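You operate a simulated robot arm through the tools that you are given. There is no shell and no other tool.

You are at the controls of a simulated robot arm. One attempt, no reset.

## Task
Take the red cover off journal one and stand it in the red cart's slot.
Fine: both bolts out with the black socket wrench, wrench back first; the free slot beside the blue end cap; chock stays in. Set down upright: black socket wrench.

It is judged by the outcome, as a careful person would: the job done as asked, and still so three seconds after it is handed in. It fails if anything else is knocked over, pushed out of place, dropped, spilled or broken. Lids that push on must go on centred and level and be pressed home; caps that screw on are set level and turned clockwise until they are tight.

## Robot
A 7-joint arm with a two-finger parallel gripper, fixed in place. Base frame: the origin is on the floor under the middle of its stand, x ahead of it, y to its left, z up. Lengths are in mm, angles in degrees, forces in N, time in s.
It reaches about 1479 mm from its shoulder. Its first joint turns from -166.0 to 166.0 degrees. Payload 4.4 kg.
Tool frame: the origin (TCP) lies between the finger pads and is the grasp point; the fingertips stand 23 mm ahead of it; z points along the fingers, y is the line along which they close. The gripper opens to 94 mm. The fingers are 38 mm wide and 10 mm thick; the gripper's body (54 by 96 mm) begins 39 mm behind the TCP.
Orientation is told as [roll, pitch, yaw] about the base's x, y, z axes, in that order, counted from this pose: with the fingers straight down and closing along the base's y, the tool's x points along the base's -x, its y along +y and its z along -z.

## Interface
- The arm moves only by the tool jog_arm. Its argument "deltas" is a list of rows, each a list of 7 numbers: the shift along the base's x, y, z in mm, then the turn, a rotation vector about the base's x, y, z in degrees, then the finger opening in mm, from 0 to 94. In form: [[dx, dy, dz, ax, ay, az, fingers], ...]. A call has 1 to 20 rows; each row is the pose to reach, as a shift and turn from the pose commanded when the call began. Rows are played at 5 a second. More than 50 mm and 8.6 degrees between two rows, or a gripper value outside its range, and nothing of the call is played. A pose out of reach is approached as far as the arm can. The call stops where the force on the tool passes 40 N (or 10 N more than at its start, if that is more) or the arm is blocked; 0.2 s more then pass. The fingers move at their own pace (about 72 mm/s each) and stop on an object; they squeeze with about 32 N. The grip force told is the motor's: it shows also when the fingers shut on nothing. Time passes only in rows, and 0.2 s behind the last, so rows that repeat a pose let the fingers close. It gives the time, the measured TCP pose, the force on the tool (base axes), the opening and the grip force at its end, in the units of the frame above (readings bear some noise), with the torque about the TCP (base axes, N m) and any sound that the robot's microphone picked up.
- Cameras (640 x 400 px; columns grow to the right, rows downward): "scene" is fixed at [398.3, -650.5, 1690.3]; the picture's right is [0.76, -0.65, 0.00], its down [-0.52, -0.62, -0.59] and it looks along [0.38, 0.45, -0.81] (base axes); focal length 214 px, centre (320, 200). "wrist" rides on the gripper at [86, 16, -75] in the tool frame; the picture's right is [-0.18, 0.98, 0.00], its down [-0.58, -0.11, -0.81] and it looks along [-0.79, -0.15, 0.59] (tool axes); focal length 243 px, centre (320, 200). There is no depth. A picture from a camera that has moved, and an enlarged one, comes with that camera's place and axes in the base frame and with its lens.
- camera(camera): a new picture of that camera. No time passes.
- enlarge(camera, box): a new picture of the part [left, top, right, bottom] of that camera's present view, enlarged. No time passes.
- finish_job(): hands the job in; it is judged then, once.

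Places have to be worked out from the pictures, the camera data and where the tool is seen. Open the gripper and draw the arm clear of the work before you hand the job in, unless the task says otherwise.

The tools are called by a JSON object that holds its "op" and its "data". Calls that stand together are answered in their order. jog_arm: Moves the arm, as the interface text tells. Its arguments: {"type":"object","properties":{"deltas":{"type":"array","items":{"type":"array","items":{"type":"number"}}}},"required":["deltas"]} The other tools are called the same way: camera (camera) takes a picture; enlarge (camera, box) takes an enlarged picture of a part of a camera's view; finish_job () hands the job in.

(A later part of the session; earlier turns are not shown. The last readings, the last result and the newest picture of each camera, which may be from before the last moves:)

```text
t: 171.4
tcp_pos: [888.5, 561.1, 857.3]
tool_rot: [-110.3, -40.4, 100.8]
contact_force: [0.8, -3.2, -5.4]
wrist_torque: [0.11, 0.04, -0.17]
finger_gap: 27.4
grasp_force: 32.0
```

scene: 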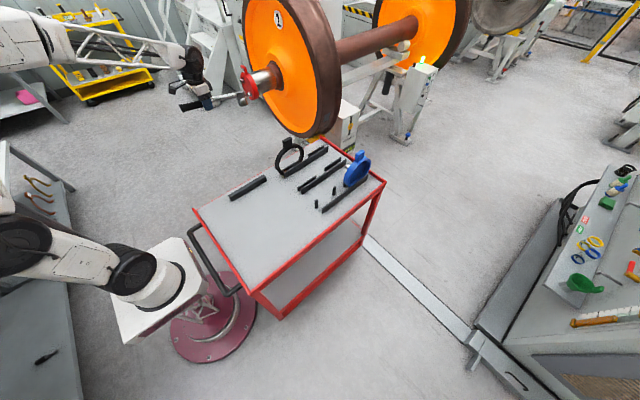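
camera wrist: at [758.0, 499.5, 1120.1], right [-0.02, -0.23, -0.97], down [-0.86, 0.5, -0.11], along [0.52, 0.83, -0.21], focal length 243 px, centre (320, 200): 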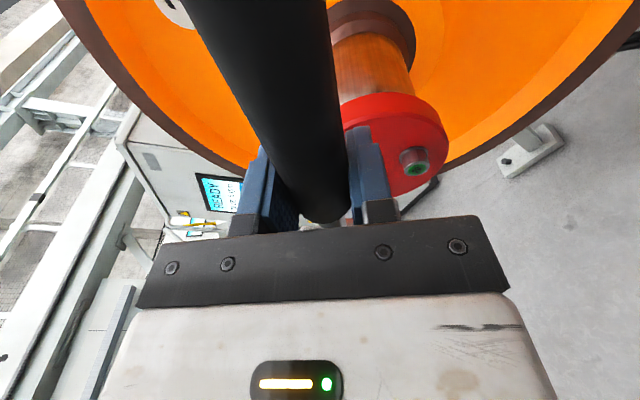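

{"op": "jog_arm", "data": {"deltas": [[-0.1, -1, 0, 0, 0, 0, 0], [-0.2, -6.4, 6.5, -3, 0, 0, 0], [-0.3, -11.7, 13.2, -6, 0, 0, 0], [-0.4, -16.5, 20.2, -9, 0, 0, 0], [-0.5, -21, 27.5, -12, 0, 0, 0], [-0.6, -25, 35, -15, 0, 0, 0], [-0.6, -25, 35, -15, 0, 0, 0]]}}

{"op": "enlarge", "data": {"camera": "scene", "box": [230, 70, 275, 105]}}

```text
t: 173.0
tcp_pos: [886.1, 534.6, 891.5]
tool_rot: [-107.0, -25.5, 99.0]
contact_force: [0.8, -1.1, -4.4]
wrist_torque: [-0.1, 0.04, -0.04]
finger_gap: 27.8
grasp_force: 32.1
```

```text
11.43 times, centred on (252, 88) of scene
camera zoom: at [398.3, -650.5, 1690.3], right [0.76, -0.65, 0.0], down [-0.52, -0.62, -0.59], along [0.38, 0.45, -0.81], focal length 2451 px, centre (1091, 1486)
```

zoom: 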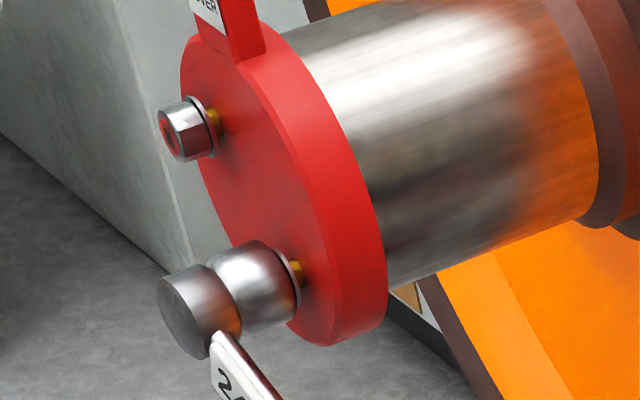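

Still light. I continue in small increments until the end stop is felt or travel matches bolt "10".

{"op": "jog_arm", "data": {"deltas": [[-0.1, -3.6, 7.6, -3, 0, 0, 0], [-0.2, -6.8, 15.4, -6, 0, 0, 0], [-0.3, -9.6, 23.4, -9, 0, 0, 0], [-0.4, -11.9, 31.5, -12, 0, 0, 0], [-0.4, -11.9, 31.5, -12, 0, 0, 0]]}}

{"op": "enlarge", "data": {"camera": "scene", "box": [230, 70, 275, 105]}}

```text
t: 174.2
tcp_pos: [885.6, 521.0, 923.4]
tool_rot: [-104.9, -13.6, 98.3]
contact_force: [-6.2, -19.8, -8.0]
wrist_torque: [1.25, -0.21, 0.03]
finger_gap: 28.5
grasp_force: 31.8
```

```text
11.43 times, centred on (252, 88) of scene
camera zoom: at [398.3, -650.5, 1690.3], right [0.76, -0.65, 0.0], down [-0.52, -0.62, -0.59], along [0.38, 0.45, -0.81], focal length 2451 px, centre (1091, 1486)
```

zoom: 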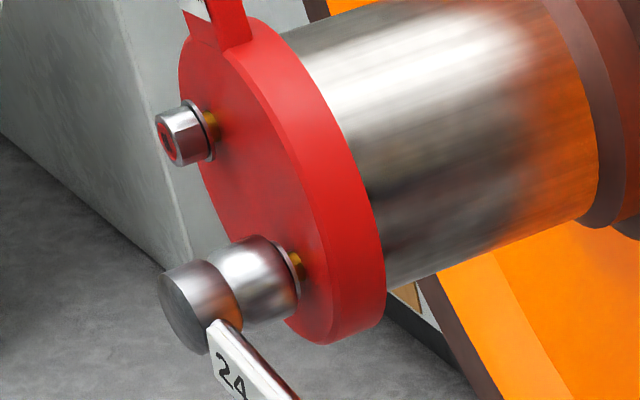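

The bolt is at its stop and the whole cover has started to turn with the wrench — it's free now. I immediately back the swing off to unload.

{"op": "jog_arm", "data": {"deltas": [[0.1, 2.3, -8.1, 3, 0, 0, 0], [0.2, 5.1, -16.1, 6, 0, 0, 0], [0.3, 8.3, -23.9, 9, 0, 0, 0], [0.3, 8.3, -23.9, 9, 0, 0, 0]]}}

{"op": "enlarge", "data": {"camera": "scene", "box": [230, 65, 275, 105]}}

```text
t: 175.2
tcp_pos: [886.4, 531.1, 900.2]
tool_rot: [-106.6, -22.6, 98.9]
contact_force: [-0.1, -0.9, -3.5]
wrist_torque: [0.08, -0.06, 0.01]
finger_gap: 27.6
grasp_force: 32.2
```

```text
10.00 times, centred on (252, 85) of scene
camera zoom: at [398.3, -650.5, 1690.3], right [0.76, -0.65, 0.0], down [-0.52, -0.62, -0.59], along [0.38, 0.45, -0.81], focal length 2145 px, centre (995, 1350)
```

zoom: 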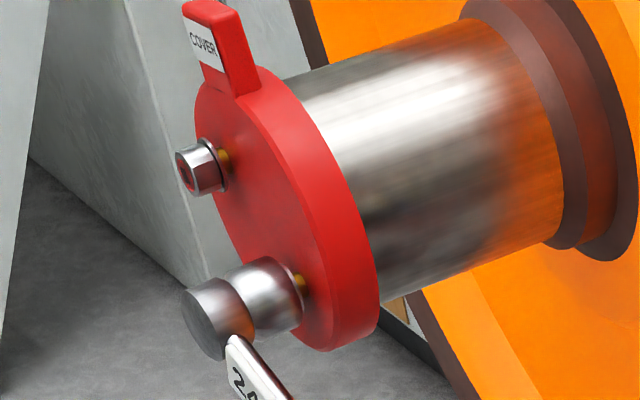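

Unloaded; the cover rotated a few degrees but is still seated on the journal. I withdraw the socket straight back slowly, making sure the cover doesn't follow.

{"op": "jog_arm", "data": {"deltas": [[-3, 0, 0, 0, 0, 0, 0], [-6, 0, 0, 0, 0, 0, 0], [-10, 0, 0, 0, 0, 0, 0], [-14, 0, 0, 0, 0, 0, 0], [-14, 0, 0, 0, 0, 0, 0]]}}

{"op": "enlarge", "data": {"camera": "scene", "box": [230, 65, 275, 105]}}

```text
t: 176.4
tcp_pos: [872.2, 530.7, 899.5]
tool_rot: [-106.5, -22.5, 98.8]
contact_force: [1.6, -2.7, -0.3]
wrist_torque: [0.64, -0.04, -0.29]
finger_gap: 27.8
grasp_force: 32.0
```

```text
10.00 times, centred on (252, 85) of scene
camera zoom: at [398.3, -650.5, 1690.3], right [0.76, -0.65, 0.0], down [-0.52, -0.62, -0.59], along [0.38, 0.45, -0.81], focal length 2145 px, centre (995, 1350)
```

zoom: 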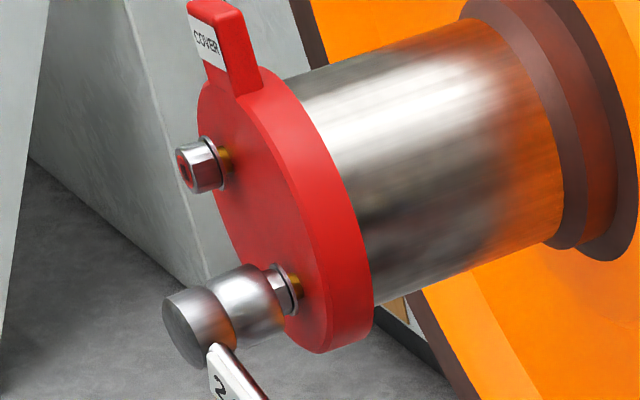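

The socket is dragging slightly (lateral load) and the cover tipped a touch. I unload sideways (−y, +z) before continuing the withdrawal.

{"op": "jog_arm", "data": {"deltas": [[0, -0.6, 0.8, 0, 0, 0, 0], [0, -1.2, 1.6, 0, 0, 0, 0], [0, -1.2, 1.6, 0, 0, 0, 0]]}}

{"op": "enlarge", "data": {"camera": "scene", "box": [230, 65, 275, 105]}}

```text
t: 177.2
tcp_pos: [871.8, 529.6, 901.0]
tool_rot: [-106.5, -22.6, 98.8]
contact_force: [-0.8, -1.9, -4.6]
wrist_torque: [-0.18, 0.0, 0.02]
finger_gap: 27.8
grasp_force: 32.8
```

```text
10.00 times, centred on (252, 85) of scene
camera zoom: at [398.3, -650.5, 1690.3], right [0.76, -0.65, 0.0], down [-0.52, -0.62, -0.59], along [0.38, 0.45, -0.81], focal length 2145 px, centre (995, 1350)
```

zoom: 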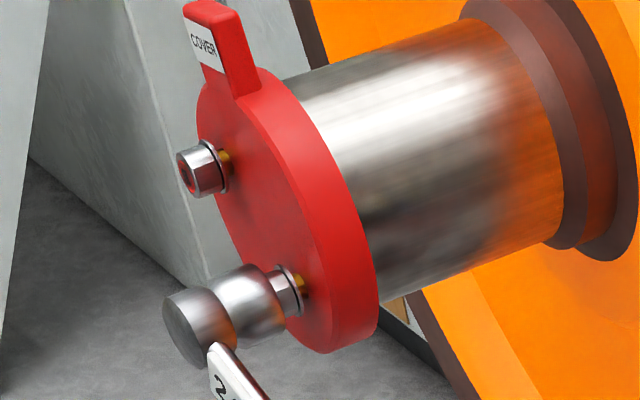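

Unloaded and the cover sits back. I continue withdrawing.

{"op": "jog_arm", "data": {"deltas": [[-3, 0, 0, 0, 0, 0, 0], [-6, 0, 0, 0, 0, 0, 0], [-10, 0, 0, 0, 0, 0, 0], [-14, 0, 0, 0, 0, 0, 0], [-14, 0, 0, 0, 0, 0, 0]]}}

{"op": "enlarge", "data": {"camera": "scene", "box": [230, 65, 275, 105]}}

```text
t: 178.4
tcp_pos: [858.0, 531.2, 901.3]
tool_rot: [-106.5, -22.6, 98.8]
contact_force: [0.0, -0.4, -4.1]
wrist_torque: [-0.18, -0.03, -0.01]
finger_gap: 27.8
grasp_force: 32.1
```

```text
10.00 times, centred on (252, 85) of scene
camera zoom: at [398.3, -650.5, 1690.3], right [0.76, -0.65, 0.0], down [-0.52, -0.62, -0.59], along [0.38, 0.45, -0.81], focal length 2145 px, centre (995, 1350)
```

zoom: 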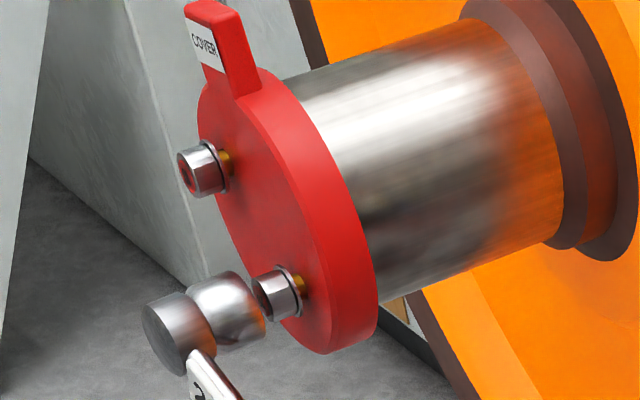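

Both bolts are out and the cover is still seated. Now the wrench goes back: I retract well clear and rotate the handle back to pointing down.

{"op": "jog_arm", "data": {"deltas": [[-40, 0, 0, 0, 0, 0, 0], [-80, -5, 5, 0, 0, 0, 0], [-120, -10, 15, 0, 0, 0, 0], [-150, -15, 30, 7, 0, 0, 0], [-160, -20, 50, 14, 0, 0, 0], [-170, -25, 70, 21, 0, 0, 0], [-180, -30, 90, 28, 0, 0, 0], [-190, -35, 110, 35, 0, 0, 0], [-195, -45, 130, 42, 0, 0, 0], [-200, -55, 150, 49, 0, 0, 0], [-205, -65, 170, 56, 0, 0, 0], [-210, -75, 190, 61, 0, 0, 0], [-215, -85, 210, 66, 0, 0, 0], [-215, -85, 220, 66, 0, 0, 0], [-215, -85, 220, 66, 0, 0, 0]]}}

{"op": "enlarge", "data": {"camera": "scene", "box": [230, 65, 275, 105]}}

{"op": "camera", "data": {"camera": "wrist"}}

```text
t: 181.6
tcp_pos: [642.3, 445.1, 1123.5]
tool_rot: [174.4, -81.8, 172.6]
contact_force: [0.2, -0.4, -3.3]
wrist_torque: [-0.02, 0.02, -0.02]
finger_gap: 27.9
grasp_force: 32.0
```

```text
10.00 times, centred on (252, 85) of scene
camera zoom: at [398.3, -650.5, 1690.3], right [0.76, -0.65, 0.0], down [-0.52, -0.62, -0.59], along [0.38, 0.45, -0.81], focal length 2145 px, centre (995, 1350)
```

zoom: 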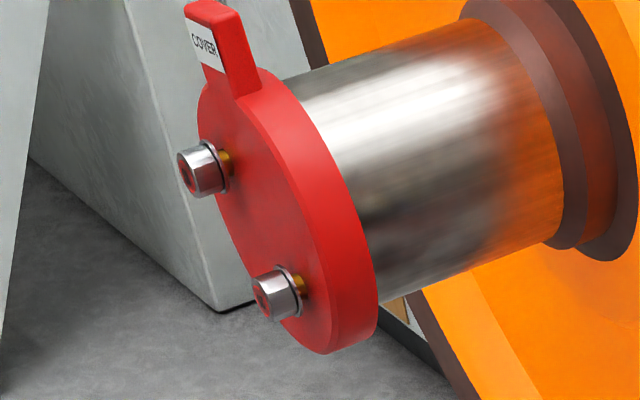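

```text
taken
camera wrist: at [587.1, 475.1, 1025.2], right [0.19, 0.96, 0.2], down [-0.88, 0.09, 0.46], along [0.42, -0.26, 0.87], focal length 243 px, centre (320, 200)
```

wrist: 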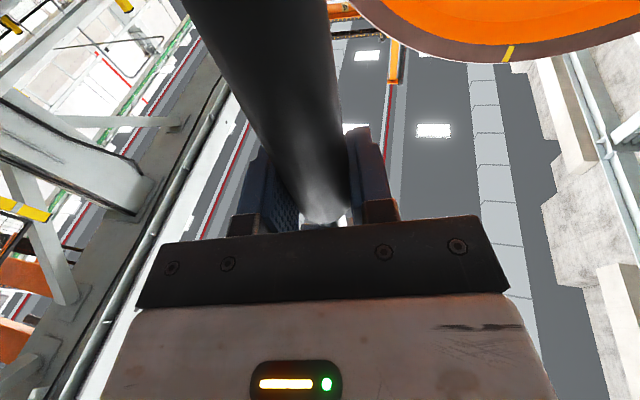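

The cover sits safely. Next I pitch the tool back down (+90° about y) and then yaw −89° to the placing orientation.

{"op": "jog_arm", "data": {"deltas": [[-3, -5, 2, 0, 7.5, 0, 0], [-6, -10, 4, 0, 15, 0, 0], [-9, -15, 6, 0, 22.5, 0, 0], [-12, -20, 8, 0, 30, 0, 0], [-15, -25, 10, 0, 37.5, 0, 0], [-18, -30, 12, 0, 45, 0, 0], [-21, -35, 14, 0, 52.5, 0, 0], [-24, -40, 16, 0, 60, 0, 0], [-27, -45, 18, 0, 67.5, 0, 0], [-30, -50, 20, 0, 75, 0, 0], [-33, -55, 22, 0, 82.5, 0, 0], [-36, -60, 24, 0, 90, 0, 0], [-36, -60, 24, 0, 90, 0, 0]]}}

{"op": "jog_arm", "data": {"deltas": [[2, -20, 0, 0, 0, -7, 0], [4, -40, 0, 0, 0, -14, 0], [6, -60, 0, 0, 0, -21, 0], [8, -80, 0, 0, 0, -28, 0], [10, -100, 0, 0, 0, -35, 0], [12, -120, 0, 0, 0, -42, 0], [14, -140, 0, 0, 0, -49, 0], [16, -165, 0, 0, 0, -56, 0], [18, -190, -5, 0, 0, -63, 0], [20, -220, -15, 0, 0, -70, 0], [21, -255, -30, 0, 0, -77, 0], [22, -290, -50, 0, 0, -83, 0], [22, -325, -75, 0, 0, -88.7, 0], [22, -358, -105, 0, 0, -88.7, 0], [22, -388, -140, 0, 0, -88.7, 0], [22, -388, -140, 0, 0, -88.7, 0], [22, -388, -140, 0, 0, -88.7, 0]]}}

{"op": "enlarge", "data": {"camera": "scene", "box": [210, 130, 320, 210]}}

{"op": "enlarge", "data": {"camera": "scene", "box": [255, 160, 310, 200]}}

{"op": "camera", "data": {"camera": "wrist"}}

```text
t: 184.4
tcp_pos: [607.4, 384.5, 1146.6]
tool_rot: [-13.0, -7.9, 1.1]
contact_force: [0.2, -0.3, -3.9]
wrist_torque: [-0.02, 0.18, 0.02]
finger_gap: 27.7
grasp_force: 31.9
```

```text
t: 188.0
tcp_pos: [629.3, -3.6, 1004.5]
tool_rot: [-13.0, -8.1, -87.6]
contact_force: [-0.1, 1.4, -3.1]
wrist_torque: [0.21, 0.02, 0.0]
finger_gap: 28.0
grasp_force: 31.6
```

```text
5.00 times, centred on (265, 170) of scene
camera zoom: at [398.3, -650.5, 1690.3], right [0.76, -0.65, 0.0], down [-0.52, -0.62, -0.59], along [0.38, 0.45, -0.81], focal length 1072 px, centre (595, 350)
```

zoom: 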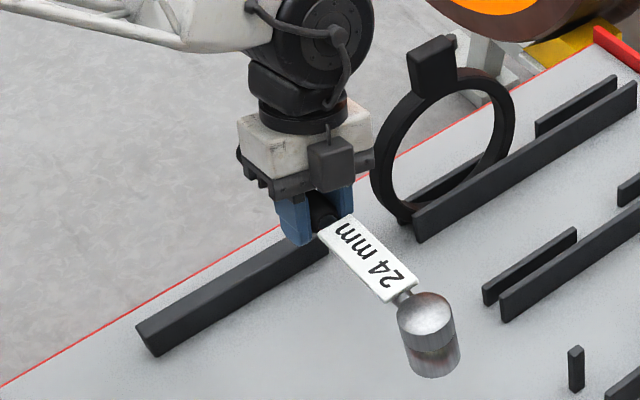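

```text
10.00 times, centred on (282, 180) of scene
camera zoom: at [398.3, -650.5, 1690.3], right [0.76, -0.65, 0.0], down [-0.52, -0.62, -0.59], along [0.38, 0.45, -0.81], focal length 2145 px, centre (695, 400)
```

zoom: 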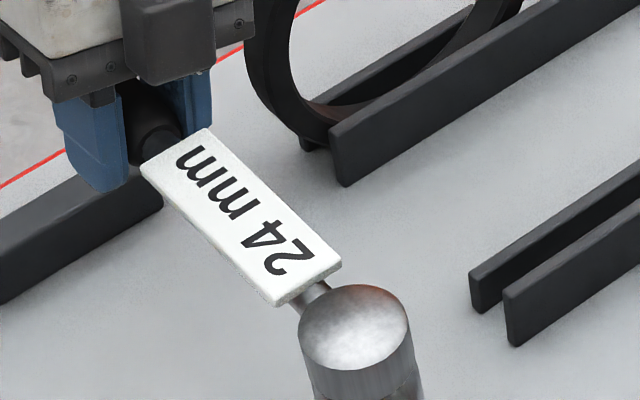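

```text
taken
camera wrist: at [658.1, 92.5, 1058.2], right [0.97, -0.17, -0.19], down [0.1, -0.46, 0.88], along [-0.24, -0.87, -0.42], focal length 243 px, centre (320, 200)
```

wrist: 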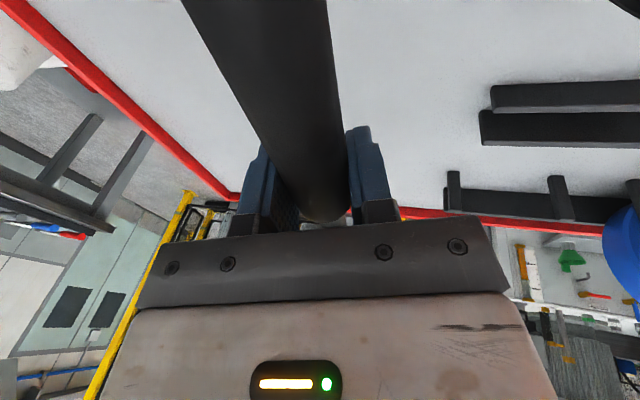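

The wrench is level again (socket vertical within ~1–2°) above its place. I lower toward the rest, with a −2 mm x correction, to ~12 mm above contact.

{"op": "jog_arm", "data": {"deltas": [[-1, 0, -25, 0, 0, 0, 0], [-2, 0, -50, 0, 0, 0, 0], [-2, 0, -75, 0, 0, 0, 0], [-2, 0, -92, 0, 0, 0, 0], [-2, 0, -97, 0, 0, 0, 0], [-2, 0, -97, 0, 0, 0, 0]]}}

{"op": "enlarge", "data": {"camera": "scene", "box": [220, 165, 310, 225]}}

```text
t: 189.4
tcp_pos: [627.9, -3.4, 908.0]
tool_rot: [-13.1, -8.1, -87.7]
contact_force: [0.3, 0.1, -3.5]
wrist_torque: [0.23, 0.0, 0.01]
finger_gap: 27.7
grasp_force: 32.0
```

```text
6.67 times, centred on (265, 195) of scene
camera zoom: at [398.3, -650.5, 1690.3], right [0.76, -0.65, 0.0], down [-0.52, -0.62, -0.59], along [0.38, 0.45, -0.81], focal length 1430 px, centre (687, 233)
```

zoom: 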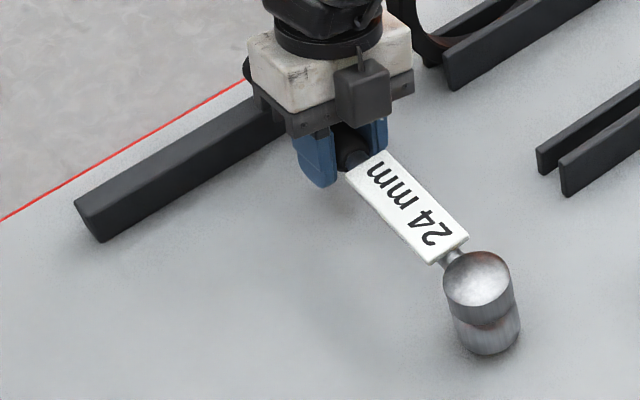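

About 6 mm above its resting height and well aligned with the original picture. I lower in small steps watching force.

{"op": "jog_arm", "data": {"deltas": [[0, 0, -1.5, 0, 0, 0, 0], [0, 0, -3, 0, 0, 0, 0], [0, 0, -4.5, 0, 0, 0, 0], [0, 0, -4.5, 0, 0, 0, 0]]}}

```text
t: 190.4
tcp_pos: [626.6, -3.3, 903.5]
tool_rot: [-13.2, -8.1, -87.6]
contact_force: [1.1, -0.3, -3.7]
wrist_torque: [0.2, -0.01, -0.01]
finger_gap: 27.9
grasp_force: 32.0
```

{"op": "jog_arm", "data": {"deltas": [[0, 0, -1, 0, 0, 0, 0], [0, 0, -2, 0, 0, 0, 0], [0, 0, -3, 0, 0, 0, 0], [0, 0, -3, 0, 0, 0, 0]]}}

{"op": "enlarge", "data": {"camera": "scene", "box": [220, 165, 310, 225]}}

```text
t: 191.4
tcp_pos: [627.3, -3.3, 900.4]
tool_rot: [-13.1, -8.1, -87.6]
contact_force: [-0.8, 0.2, -3.5]
wrist_torque: [0.24, 0.0, 0.02]
finger_gap: 27.6
grasp_force: 32.2
```

```text
6.67 times, centred on (265, 195) of scene
camera zoom: at [398.3, -650.5, 1690.3], right [0.76, -0.65, 0.0], down [-0.52, -0.62, -0.59], along [0.38, 0.45, -0.81], focal length 1430 px, centre (687, 233)
```

zoom: 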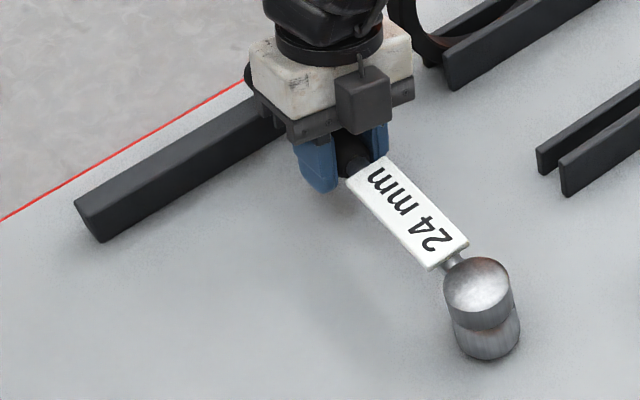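

{"op": "jog_arm", "data": {"deltas": [[0, 0, -0.8, 0, 0, 0, 0], [0, 0, -1.6, 0, 0, 0, 0], [0, 0, -2.4, 0, 0, 0, 0], [0, 0, -2.4, 0, 0, 0, 0]]}}

```text
t: 192.4
tcp_pos: [627.7, -3.0, 898.9]
tool_rot: [-13.1, -8.1, -87.7]
contact_force: [-2.4, -8.6, 6.8]
wrist_torque: [1.27, 0.04, 0.26]
finger_gap: 27.9
grasp_force: 32.1
```

The handle touches the rest first, as before. I raise slightly and tip the head end down in small increments.

{"op": "jog_arm", "data": {"deltas": [[0, 0, 1.8, 0, 0, 0, 0], [0, 0, 1.8, 0.8, 0, 0, 0], [0, 0, 1.0, 1.2, 0, 0, 0], [0, 0, 0.3, 1.2, 0, 0, 0], [0, 0, 0.3, 1.2, 0, 0, 0]]}}

```text
t: 193.6
tcp_pos: [627.9, -3.7, 899.1]
tool_rot: [-13.0, -6.9, -87.6]
contact_force: [-0.5, -1.3, 5.3]
wrist_torque: [-1.33, 0.17, 0.0]
finger_gap: 27.7
grasp_force: 32.0
```

Now the head touches the table. I balance: −0.4° and slightly lower so both ends carry.

{"op": "jog_arm", "data": {"deltas": [[0, 0, 0, -0.3, 0, 0, 0], [0, 0, -0.4, -0.5, 0, 0, 0], [0, 0, -0.7, -0.6, 0, 0, 0], [0, 0, -0.7, -0.6, 0, 0, 0]]}}

{"op": "enlarge", "data": {"camera": "scene", "box": [220, 165, 310, 225]}}

```text
t: 194.6
tcp_pos: [627.2, -2.5, 898.3]
tool_rot: [-13.1, -7.6, -87.5]
contact_force: [-6.3, -4.8, 8.0]
wrist_torque: [0.25, 0.21, 0.49]
finger_gap: 27.9
grasp_force: 31.3
```

```text
6.67 times, centred on (265, 195) of scene
camera zoom: at [398.3, -650.5, 1690.3], right [0.76, -0.65, 0.0], down [-0.52, -0.62, -0.59], along [0.38, 0.45, -0.81], focal length 1430 px, centre (687, 233)
```

zoom: 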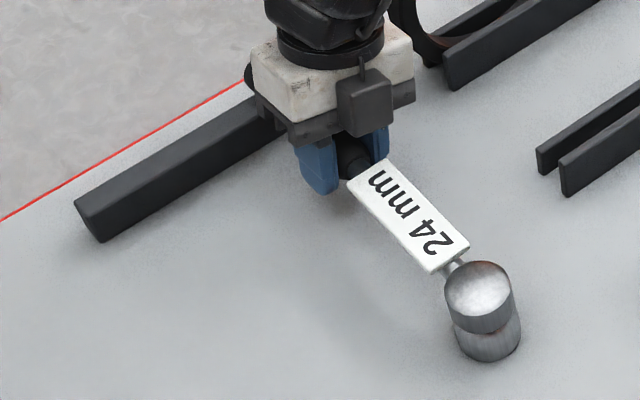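

Both ends are supported. I open the fingers gently to release the wrench.

{"op": "jog_arm", "data": {"deltas": [[0, 0, 0.4, 0, 0, 0, 0], [0, 0, 0.4, 0, 0, 0, 29], [0, 0, 0.4, 0, 0, 0, 31], [0, 0, 0.4, 0, 0, 0, 34], [0, 0, 0.4, 0, 0, 0, 40], [0, 0, 0.4, 0, 0, 0, 52], [0, 0, 0.4, 0, 0, 0, 52]]}}

{"op": "enlarge", "data": {"camera": "scene", "box": [220, 165, 310, 225]}}

{"op": "camera", "data": {"camera": "wrist"}}

```text
t: 196.2
tcp_pos: [626.6, -2.5, 897.8]
tool_rot: [-13.0, -7.6, -87.6]
contact_force: [0.2, -0.7, -0.1]
wrist_torque: [-0.03, 0.0, 0.04]
finger_gap: 52.1
grasp_force: 0.1
```

```text
6.67 times, centred on (265, 195) of scene
camera zoom: at [398.3, -650.5, 1690.3], right [0.76, -0.65, 0.0], down [-0.52, -0.62, -0.59], along [0.38, 0.45, -0.81], focal length 1430 px, centre (687, 233)
```

zoom: 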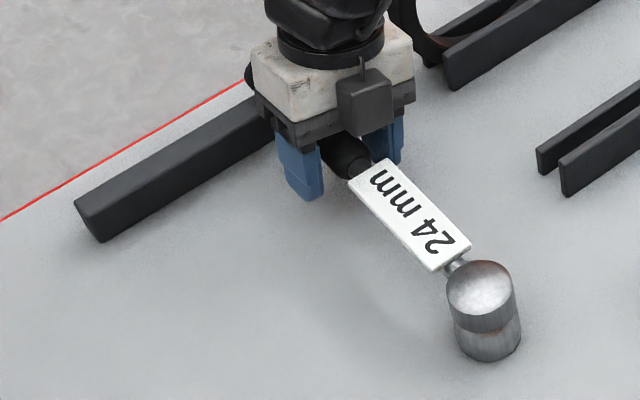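

```text
taken
camera wrist: at [656.2, 92.2, 953.7], right [0.97, -0.17, -0.2], down [0.1, -0.47, 0.88], along [-0.24, -0.87, -0.43], focal length 243 px, centre (320, 200)
```

wrist: 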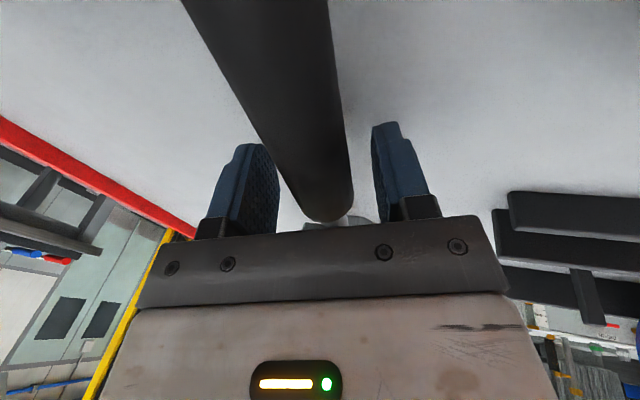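

The wrench is back upright on its rest, within ~4 mm of where it was. I withdraw along the tool axis, clear of the handle, and rise.

{"op": "jog_arm", "data": {"deltas": [[4, 2, 15, 0, 0, 0, 65], [9, 5, 35, 0, 0, 0, 80], [15, 9, 60, 0, 0, 0, 94], [18, 11, 100, 0, 0, 0, 94], [18, 15, 145, 0, 0, 0, 94], [10, 25, 190, 0, 0, 0, 94], [0, 40, 230, 0, 0, 0, 94], [-10, 70, 260, 0, 0, 0, 94], [-10, 110, 280, 0, 0, 0, 94], [-10, 110, 280, 0, 0, 0, 94]]}}

{"op": "enlarge", "data": {"camera": "scene", "box": [200, 140, 320, 225]}}

{"op": "enlarge", "data": {"camera": "scene", "box": [220, 165, 310, 225]}}

```text
t: 198.4
tcp_pos: [617.5, 104.9, 1178.8]
tool_rot: [-13.2, -7.4, -87.6]
contact_force: [-0.1, -0.7, -0.2]
wrist_torque: [0.03, 0.02, 0.02]
finger_gap: 94.3
grasp_force: 0.0
```

```text
4.71 times, centred on (260, 182) of scene
camera zoom: at [398.3, -650.5, 1690.3], right [0.76, -0.65, 0.0], down [-0.52, -0.62, -0.59], along [0.38, 0.45, -0.81], focal length 1009 px, centre (602, 282)
```

zoom: 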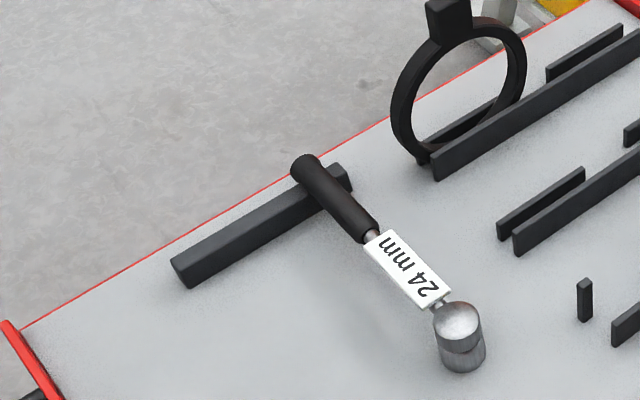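

```text
6.67 times, centred on (265, 195) of scene
camera zoom: at [398.3, -650.5, 1690.3], right [0.76, -0.65, 0.0], down [-0.52, -0.62, -0.59], along [0.38, 0.45, -0.81], focal length 1430 px, centre (687, 233)
```

zoom: 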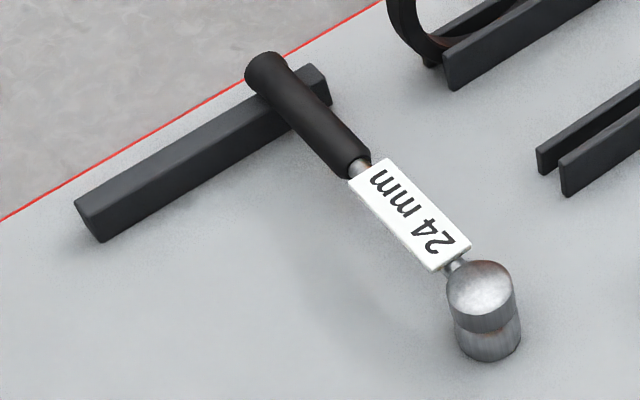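

The wrench is back in place, upright. Now I level the tool and yaw it to 0° to inspect the free slot beside the blue end cap up close.

{"op": "jog_arm", "data": {"deltas": [[0, 0, 0, 3.9, -6.4, 0.4, 94], [0, 0, 0, 7.9, -12.9, 0.85, 94], [0, 0, 0, 7.9, -12.9, 0.85, 94]]}}

{"op": "jog_arm", "data": {"deltas": [[0, -15, 0, 0, 0, 8, 94], [0, -30, 0, 0, 0, 16, 94], [0, -45, 0, 0, 0, 24, 94], [0, -65, 0, 0, 0, 32, 94], [0, -85, 0, 0, 0, 40, 94], [0, -110, 0, 0, 0, 48, 94], [0, -140, 0, 0, 0, 56, 94], [5, -170, -10, 0, 0, 64, 94], [10, -205, -30, 0, 0, 72, 94], [15, -240, -55, 0, 0, 80, 94], [20, -275, -80, 0, 0, 87.6, 94], [22, -305, -105, 0, 0, 87.6, 94], [22, -320, -128, 0, 0, 87.6, 94], [22, -320, -128, 0, 0, 87.6, 94]]}}

{"op": "camera", "data": {"camera": "wrist"}}

{"op": "enlarge", "data": {"camera": "wrist", "box": [230, 60, 430, 230]}}

```text
t: 199.2
tcp_pos: [618.4, 105.4, 1179.4]
tool_rot: [0.2, -0.1, -87.6]
contact_force: [0.8, -0.1, -0.1]
wrist_torque: [0.04, 0.03, -0.01]
finger_gap: 94.0
grasp_force: 0.0
```

```text
t: 202.2
tcp_pos: [640.7, -211.9, 1049.2]
tool_rot: [0.1, -0.3, 0.0]
contact_force: [-0.6, -0.1, 0.3]
wrist_torque: [-0.02, 0.0, 0.02]
finger_gap: 94.1
grasp_force: 0.1
```

```text
taken
camera wrist: at [553.8, -196.7, 1122.5], right [0.18, 0.98, 0.0], down [0.58, -0.11, 0.81], along [0.79, -0.15, -0.59], focal length 243 px, centre (320, 200)
```

wrist: 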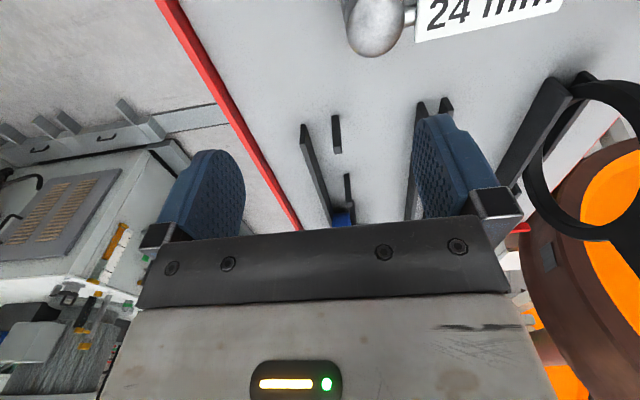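

```text
2.35 times, centred on (330, 145) of wrist
camera zoom: at [553.8, -196.7, 1122.5], right [0.18, 0.98, 0.0], down [0.58, -0.11, 0.81], along [0.79, -0.15, -0.59], focal length 571 px, centre (296, 329)
```

zoom: 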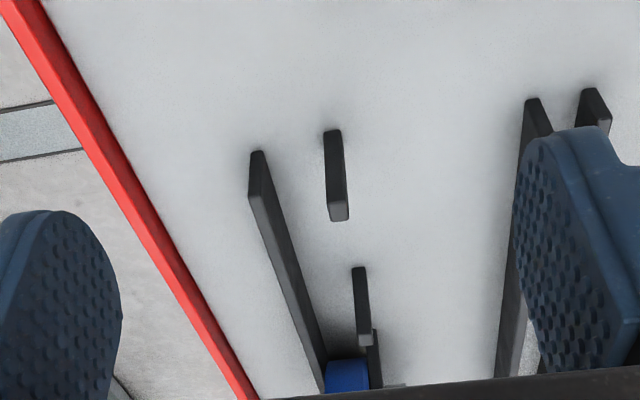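

Slot measured: bar +y face at y≈−250, posts' −y faces at y≈−216 (gap ≈34 mm), posts at x≈748 and 860, so the seat centre is about (805, −233). Now I rise and travel to the journal, yawing toward +90° so the fingers can close across the tab's thickness.

{"op": "jog_arm", "data": {"deltas": [[-5, 15, 40, 0, 0, 0, 94], [-10, 40, 80, 0, 0, 0, 94], [-15, 70, 120, 0, 0, 0, 94], [-20, 105, 155, 0, 0, 0, 94], [-25, 145, 180, 0, 0, 0, 94], [-30, 190, 195, 0, 0, 0, 94], [-30, 238, 205, 0, 0, 0, 94], [-30, 287, 210, 0, 0, 0, 94], [-30, 336, 210, 0, 0, 0, 94], [-30, 385, 210, 0, 0, 0, 94], [-25, 434, 210, 0, 0, 0, 94], [-20, 483, 210, 0, 0, 0, 94], [-10, 530, 210, 0, 0, 0, 94], [0, 577, 210, 0, 0, 0, 94], [10, 624, 210, 0, 0, 0, 94], [20, 670, 210, 0, 0, 0, 94], [30, 715, 210, 0, 0, 0, 94], [40, 760, 210, 0, 0, 0, 94], [50, 805, 210, 0, 0, 0, 94], [60, 840, 210, 0, 0, 0, 94]]}}

{"op": "jog_arm", "data": {"deltas": [[5, 0, 0, 0, 0, 8, 94], [10, 0, 0, 0, 0, 16, 94], [15, 0, 0, 0, 0, 24, 94], [20, 0, 0, 0, 0, 32, 94], [25, 0, 0, 0, 0, 40, 94], [30, 0, 0, 0, 0, 48, 94], [35, 0, 0, 0, 0, 56, 94], [40, 0, 0, 0, 0, 64, 94], [45, 0, 0, 0, 0, 72, 94], [50, 0, 0, 0, 0, 80, 94], [55, 0, 0, 0, 0, 88, 94], [60, 0, 0, 0, 0, 90, 94], [60, 0, 0, 0, 0, 90, 94]]}}

{"op": "camera", "data": {"camera": "wrist"}}

{"op": "camera", "data": {"camera": "scene"}}

```text
refused: row 3 steps farther than a row can; nothing moved
```

```text
t: 205.0
tcp_pos: [699.7, -212.6, 1050.4]
tool_rot: [0.2, -0.2, 89.9]
contact_force: [0.2, 0.1, -0.1]
wrist_torque: [-0.01, -0.02, -0.02]
finger_gap: 94.0
grasp_force: 0.1
```

```text
taken
camera wrist: at [683.8, -300.7, 1123.4], right [-0.98, 0.18, 0.0], down [0.11, 0.58, 0.81], along [0.15, 0.79, -0.59], focal length 243 px, centre (320, 200)
```

wrist: 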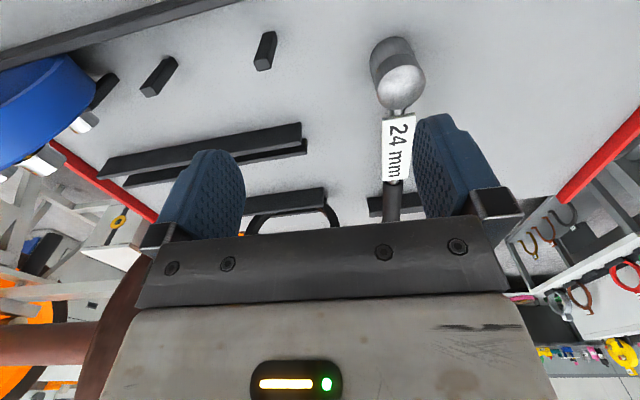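

```text
taken
```

scene: 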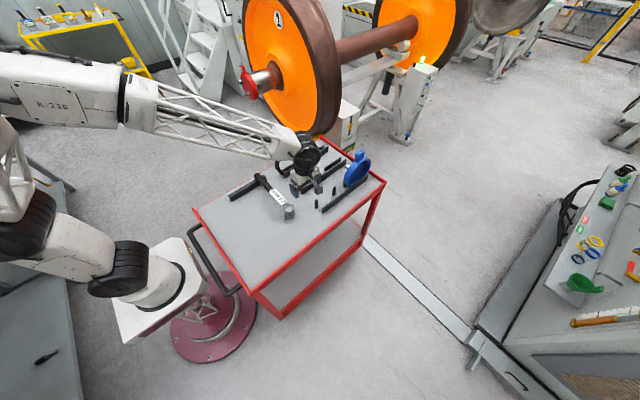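

The first move was refused (one step slightly too long), so only the yaw was played here at the cart. This view from −y is useful: I zoom in on the slot once more before going up.

{"op": "enlarge", "data": {"camera": "wrist", "box": [0, 0, 320, 200]}}

```text
2.00 times, centred on (160, 100) of wrist
camera zoom: at [683.8, -300.7, 1123.4], right [-0.98, 0.18, 0.0], down [0.11, 0.58, 0.81], along [0.15, 0.79, -0.59], focal length 485 px, centre (640, 400)
```

zoom: 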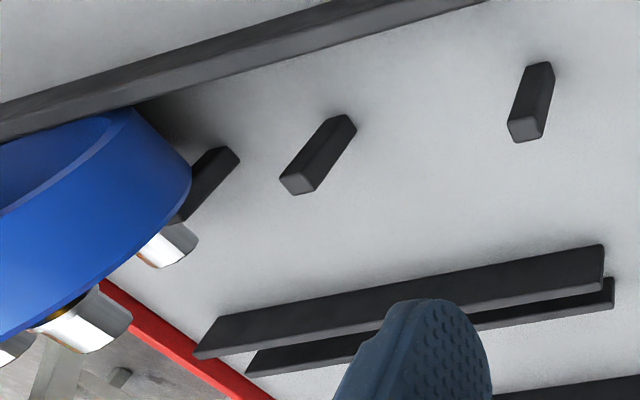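

The blue cap's bolts also show brass shanks, so the red cover's bolts match the "out" state. Slot gap is y from −249.5 to −216.5. Now I travel to the journal with yaw +90°.

{"op": "jog_arm", "data": {"deltas": [[-5, 0, 45, 0, 0, 0, 94], [-10, 10, 90, 0, 0, 0, 94], [-15, 30, 130, 0, 0, 0, 94], [-20, 60, 165, 0, 0, 0, 94], [-25, 98, 190, 0, 0, 0, 94], [-30, 140, 210, 0, 0, 0, 94], [-30, 188, 220, 0, 0, 0, 94], [-30, 236, 220, 0, 0, 0, 94], [-30, 284, 220, 0, 0, 0, 94], [-30, 332, 220, 0, 0, 0, 94], [-30, 380, 220, 0, 0, 0, 94], [-30, 428, 220, 0, 0, 0, 94], [-30, 476, 220, 0, 0, 0, 94], [-25, 524, 220, 0, 0, 0, 94], [-20, 572, 220, 0, 0, 0, 94], [-15, 620, 220, 0, 0, 0, 94], [-5, 668, 220, 0, 0, 0, 94], [5, 716, 220, 0, 0, 0, 94], [20, 760, 220, 0, 0, 0, 94], [35, 800, 220, 0, 0, 0, 94]]}}

{"op": "camera", "data": {"camera": "wrist"}}

{"op": "camera", "data": {"camera": "scene"}}

```text
t: 209.2
tcp_pos: [734.9, 583.3, 1272.1]
tool_rot: [0.1, -0.2, 90.0]
contact_force: [-0.2, -0.4, 0.4]
wrist_torque: [-0.02, -0.05, 0.01]
finger_gap: 94.0
grasp_force: 0.1
```

```text
taken
camera wrist: at [719.1, 496.6, 1345.4], right [-0.98, 0.18, 0.0], down [0.11, 0.58, 0.81], along [0.15, 0.79, -0.59], focal length 243 px, centre (320, 200)
```

wrist: 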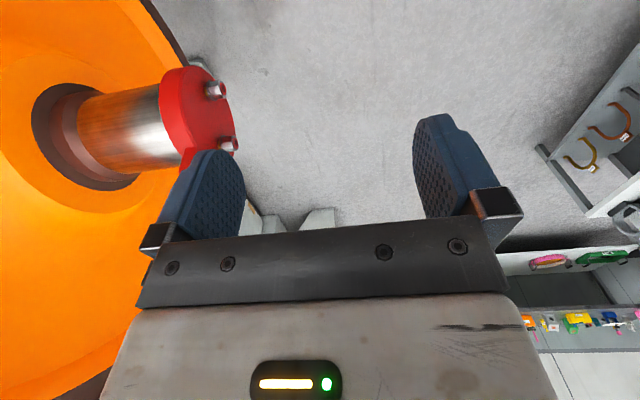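

```text
taken
```

scene: 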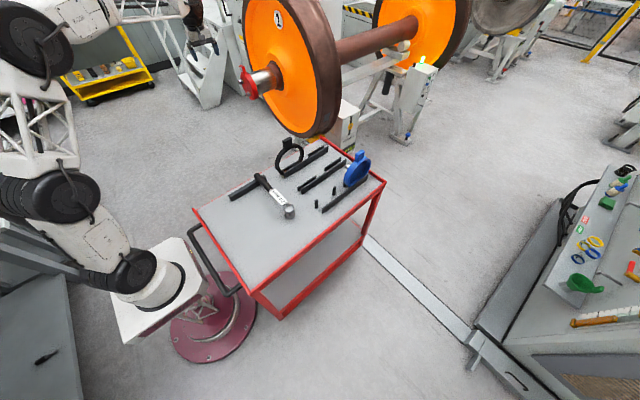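

{"op": "enlarge", "data": {"camera": "wrist", "box": [70, 50, 250, 180]}}

{"op": "enlarge", "data": {"camera": "scene", "box": [230, 60, 275, 105]}}

```text
3.08 times, centred on (160, 115) of wrist
camera zoom: at [719.1, 496.6, 1345.4], right [-0.98, 0.18, 0.0], down [0.11, 0.58, 0.81], along [0.15, 0.79, -0.59], focal length 746 px, centre (812, 462)
```

zoom: 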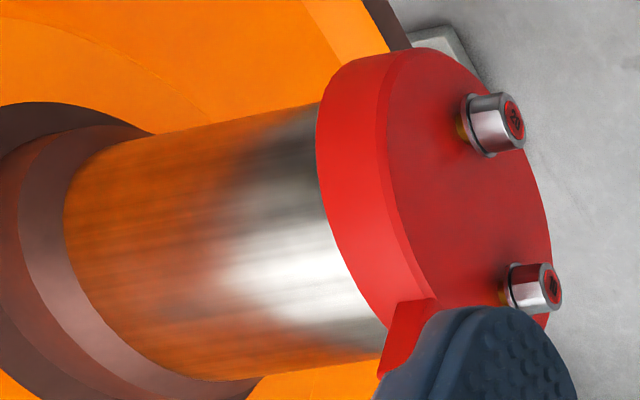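

```text
8.89 times, centred on (252, 82) of scene
camera zoom: at [398.3, -650.5, 1690.3], right [0.76, -0.65, 0.0], down [-0.52, -0.62, -0.59], along [0.38, 0.45, -0.81], focal length 1906 px, centre (920, 1244)
```

zoom: 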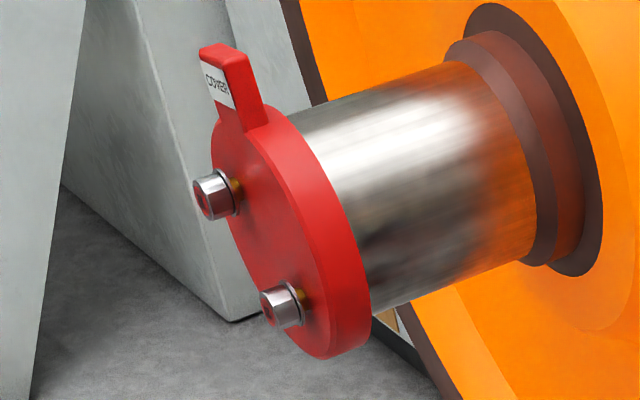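

The cover has turned only ~6° from upright; tab near (947, ~720, 1098). I move closer above it to measure the tab precisely.

{"op": "jog_arm", "data": {"deltas": [[20, 15, -5, 0, 0, 0, 94], [45, 30, -10, 0, 0, 0, 94], [70, 45, -20, 0, 0, 0, 94], [95, 60, -30, 0, 0, 0, 94], [120, 75, -40, 0, 0, 0, 94], [145, 85, -50, 0, 0, 0, 94], [145, 85, -50, 0, 0, 0, 94]]}}

{"op": "camera", "data": {"camera": "wrist"}}

{"op": "enlarge", "data": {"camera": "wrist", "box": [180, 40, 380, 200]}}

```text
t: 210.8
tcp_pos: [880.0, 672.5, 1218.6]
tool_rot: [0.2, -0.2, 90.0]
contact_force: [0.5, 0.6, -0.4]
wrist_torque: [0.0, -0.02, 0.01]
finger_gap: 93.8
grasp_force: 0.0
```

```text
taken
camera wrist: at [864.6, 584.1, 1291.3], right [-0.98, 0.18, 0.0], down [0.11, 0.58, 0.81], along [0.15, 0.79, -0.59], focal length 243 px, centre (320, 200)
```

wrist: 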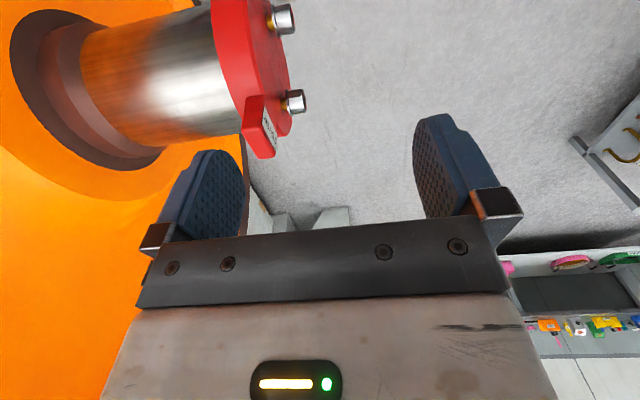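

```text
2.50 times, centred on (280, 120) of wrist
camera zoom: at [864.6, 584.1, 1291.3], right [-0.98, 0.18, 0.0], down [0.11, 0.58, 0.81], along [0.15, 0.79, -0.59], focal length 606 px, centre (420, 400)
```

zoom: 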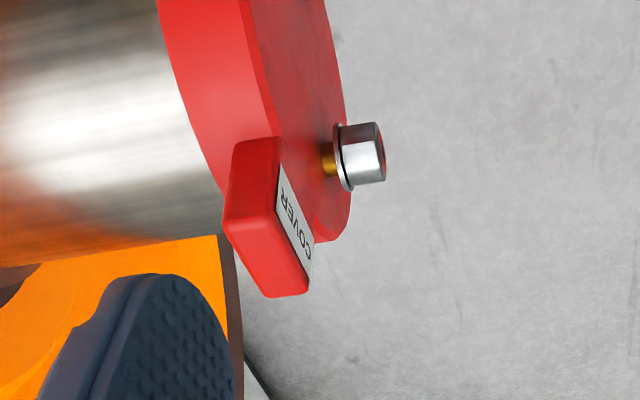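

The tab is ~17 mm thick (x 937–954.5), ~37 mm wide, centred near y≈720 at its top (z≈1118), tilted ~6.5°. I align the tool with the tab (−6.5° about x) directly above it.

{"op": "jog_arm", "data": {"deltas": [[20, 15, 0, -1.5, 0, 0, 94], [45, 32, 0, -4, 0, 0, 94], [65.4, 49, 0, -6.5, 0, 0, 94], [65.4, 50, -20, -6.5, 0, 0, 94], [65.4, 50, -30, -6.5, 0, 0, 94], [65.4, 50, -30, -6.5, 0, 0, 94]]}}

{"op": "camera", "data": {"camera": "wrist"}}

{"op": "enlarge", "data": {"camera": "scene", "box": [215, 30, 285, 90]}}

```text
t: 212.2
tcp_pos: [944.6, 721.7, 1190.1]
tool_rot: [0.1, 6.4, 90.0]
contact_force: [0.2, -0.3, 0.0]
wrist_torque: [-0.02, 0.02, 0.0]
finger_gap: 94.0
grasp_force: 0.0
```

```text
taken
camera wrist: at [929.3, 643.1, 1272.1], right [-0.98, 0.18, -0.02], down [0.11, 0.67, 0.74], along [0.15, 0.72, -0.68], focal length 243 px, centre (320, 200)
```

wrist: 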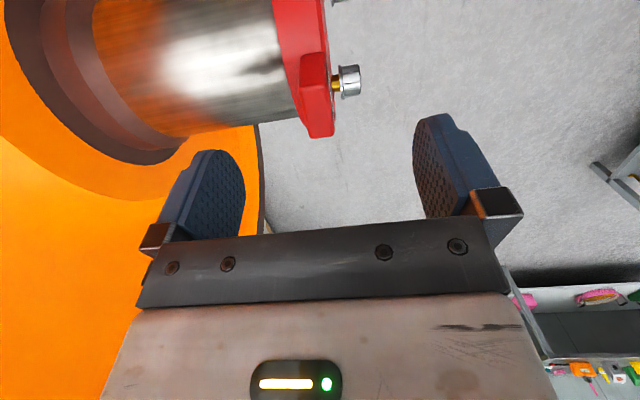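

```text
6.67 times, centred on (250, 60) of scene
camera zoom: at [398.3, -650.5, 1690.3], right [0.76, -0.65, 0.0], down [-0.52, -0.62, -0.59], along [0.38, 0.45, -0.81], focal length 1430 px, centre (787, 1133)
```

zoom: 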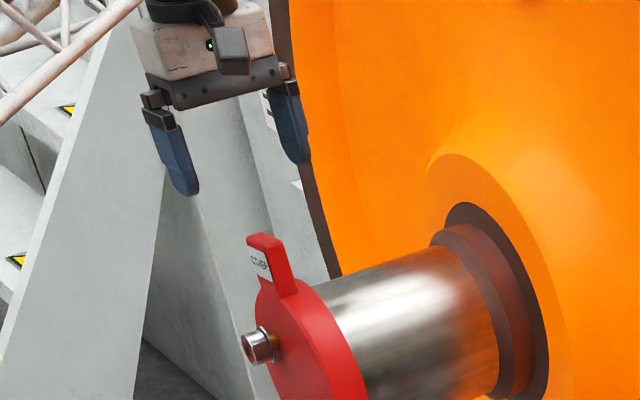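

The fingers straddle the tab. I zoom to refine the tab's position before descending.

{"op": "enlarge", "data": {"camera": "wrist", "box": [250, 20, 390, 150]}}

```text
3.08 times, centred on (320, 85) of wrist
camera zoom: at [929.3, 643.1, 1272.1], right [-0.98, 0.18, -0.02], down [0.11, 0.67, 0.74], along [0.15, 0.72, -0.68], focal length 746 px, centre (320, 554)
```

zoom: 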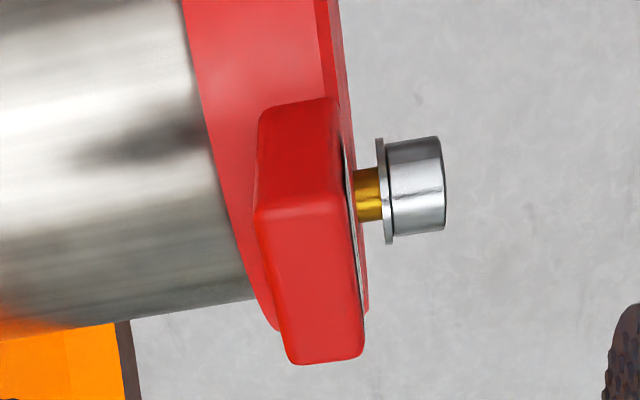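

Combining both views, the tab centre is about (949, 724) with its top at z≈1114. I descend over it to z≈1100 with the fingers open.

{"op": "jog_arm", "data": {"deltas": [[3.7, 6, -15, 0, 0, 0, 94], [3.7, 6, -35, 0, 0, 0, 94], [3.7, 5, -55, 0, 0, 0, 94], [3.7, 3, -75, 0, 0, 0, 94], [3.7, 2, -87, 0, 0, 0, 94], [3.7, 2, -87, 0, 0, 0, 94]]}}

{"op": "camera", "data": {"camera": "wrist"}}

{"op": "enlarge", "data": {"camera": "scene", "box": [225, 45, 275, 95]}}

```text
t: 213.6
tcp_pos: [947.6, 724.0, 1103.2]
tool_rot: [0.2, 6.2, 90.1]
contact_force: [0.8, 0.5, -0.2]
wrist_torque: [0.0, 0.01, 0.05]
finger_gap: 93.9
grasp_force: 0.0
```

```text
taken
camera wrist: at [932.3, 644.9, 1185.5], right [-0.98, 0.18, -0.02], down [0.11, 0.67, 0.74], along [0.15, 0.72, -0.68], focal length 243 px, centre (320, 200)
```

wrist: 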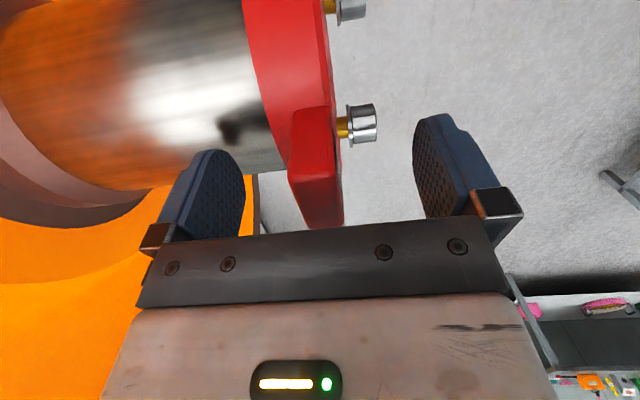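

```text
8.00 times, centred on (250, 70) of scene
camera zoom: at [398.3, -650.5, 1690.3], right [0.76, -0.65, 0.0], down [-0.52, -0.62, -0.59], along [0.38, 0.45, -0.81], focal length 1716 px, centre (880, 1240)
```

zoom: 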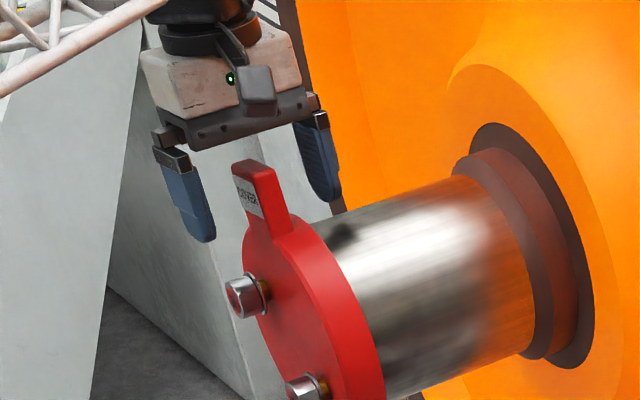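

The tab is centred between the fingers. I close gently on it.

{"op": "jog_arm", "data": {"deltas": [[0, 0, 0, 0, 0, 0, 70], [0, 0, 0, 0, 0, 0, 50], [0, 0, 0, 0, 0, 0, 36], [0, 0, 0, 0, 0, 0, 28], [0, 0, 0, 0, 0, 0, 23], [0, 0, 0, 0, 0, 0, 19], [0, 0, 0, 0, 0, 0, 16], [0, 0, 0, 0, 0, 0, 10], [0, 0, 0, 0, 0, 0, 5], [0, 0, 0, 0, 0, 0, 0], [0, 0, 0, 0, 0, 0, 0]]}}

{"op": "camera", "data": {"camera": "wrist"}}

{"op": "enlarge", "data": {"camera": "scene", "box": [225, 45, 275, 95]}}

```text
t: 216.0
tcp_pos: [948.6, 724.4, 1103.6]
tool_rot: [0.2, 6.3, 89.9]
contact_force: [1.2, -0.2, 0.7]
wrist_torque: [0.02, -0.16, 0.0]
finger_gap: 19.9
grasp_force: 32.3
```

```text
taken
camera wrist: at [932.4, 644.9, 1185.7], right [-0.98, 0.18, -0.02], down [0.11, 0.67, 0.74], along [0.15, 0.72, -0.68], focal length 243 px, centre (320, 200)
```

wrist: 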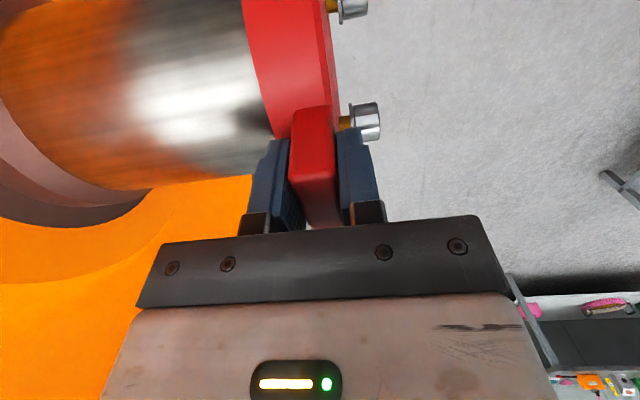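

```text
8.00 times, centred on (250, 70) of scene
camera zoom: at [398.3, -650.5, 1690.3], right [0.76, -0.65, 0.0], down [-0.52, -0.62, -0.59], along [0.38, 0.45, -0.81], focal length 1716 px, centre (880, 1240)
```

zoom: 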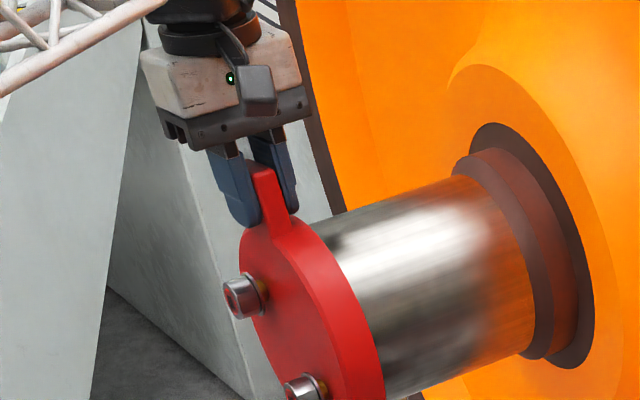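

Gripped (tab 20 mm thick). I start pulling straight back along −x in small steps, watching the force.

{"op": "jog_arm", "data": {"deltas": [[-1, 0, 0, 0, 0, 0, 0], [-2, 0, 0, 0, 0, 0, 0], [-4, 0, 0, 0, 0, 0, 0], [-4, 0, 0, 0, 0, 0, 0]]}}

{"op": "enlarge", "data": {"camera": "scene", "box": [225, 50, 275, 105]}}

```text
t: 217.0
tcp_pos: [944.7, 724.4, 1103.4]
tool_rot: [0.2, 6.3, 90.0]
contact_force: [0.1, -1.0, 0.4]
wrist_torque: [-0.01, -0.07, -0.01]
finger_gap: 19.7
grasp_force: 31.8
```

```text
7.27 times, centred on (250, 78) of scene
camera zoom: at [398.3, -650.5, 1690.3], right [0.76, -0.65, 0.0], down [-0.52, -0.62, -0.59], along [0.38, 0.45, -0.81], focal length 1560 px, centre (829, 1091)
```

zoom: 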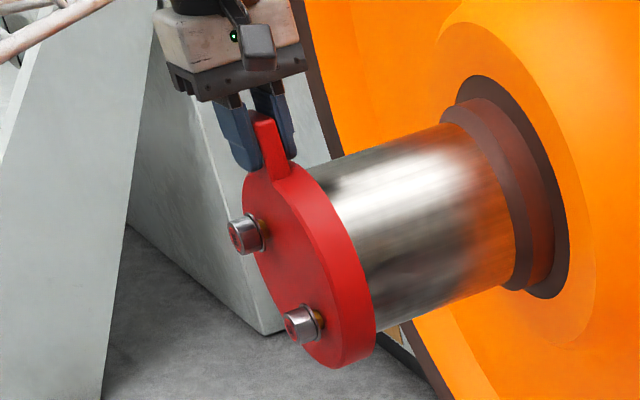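

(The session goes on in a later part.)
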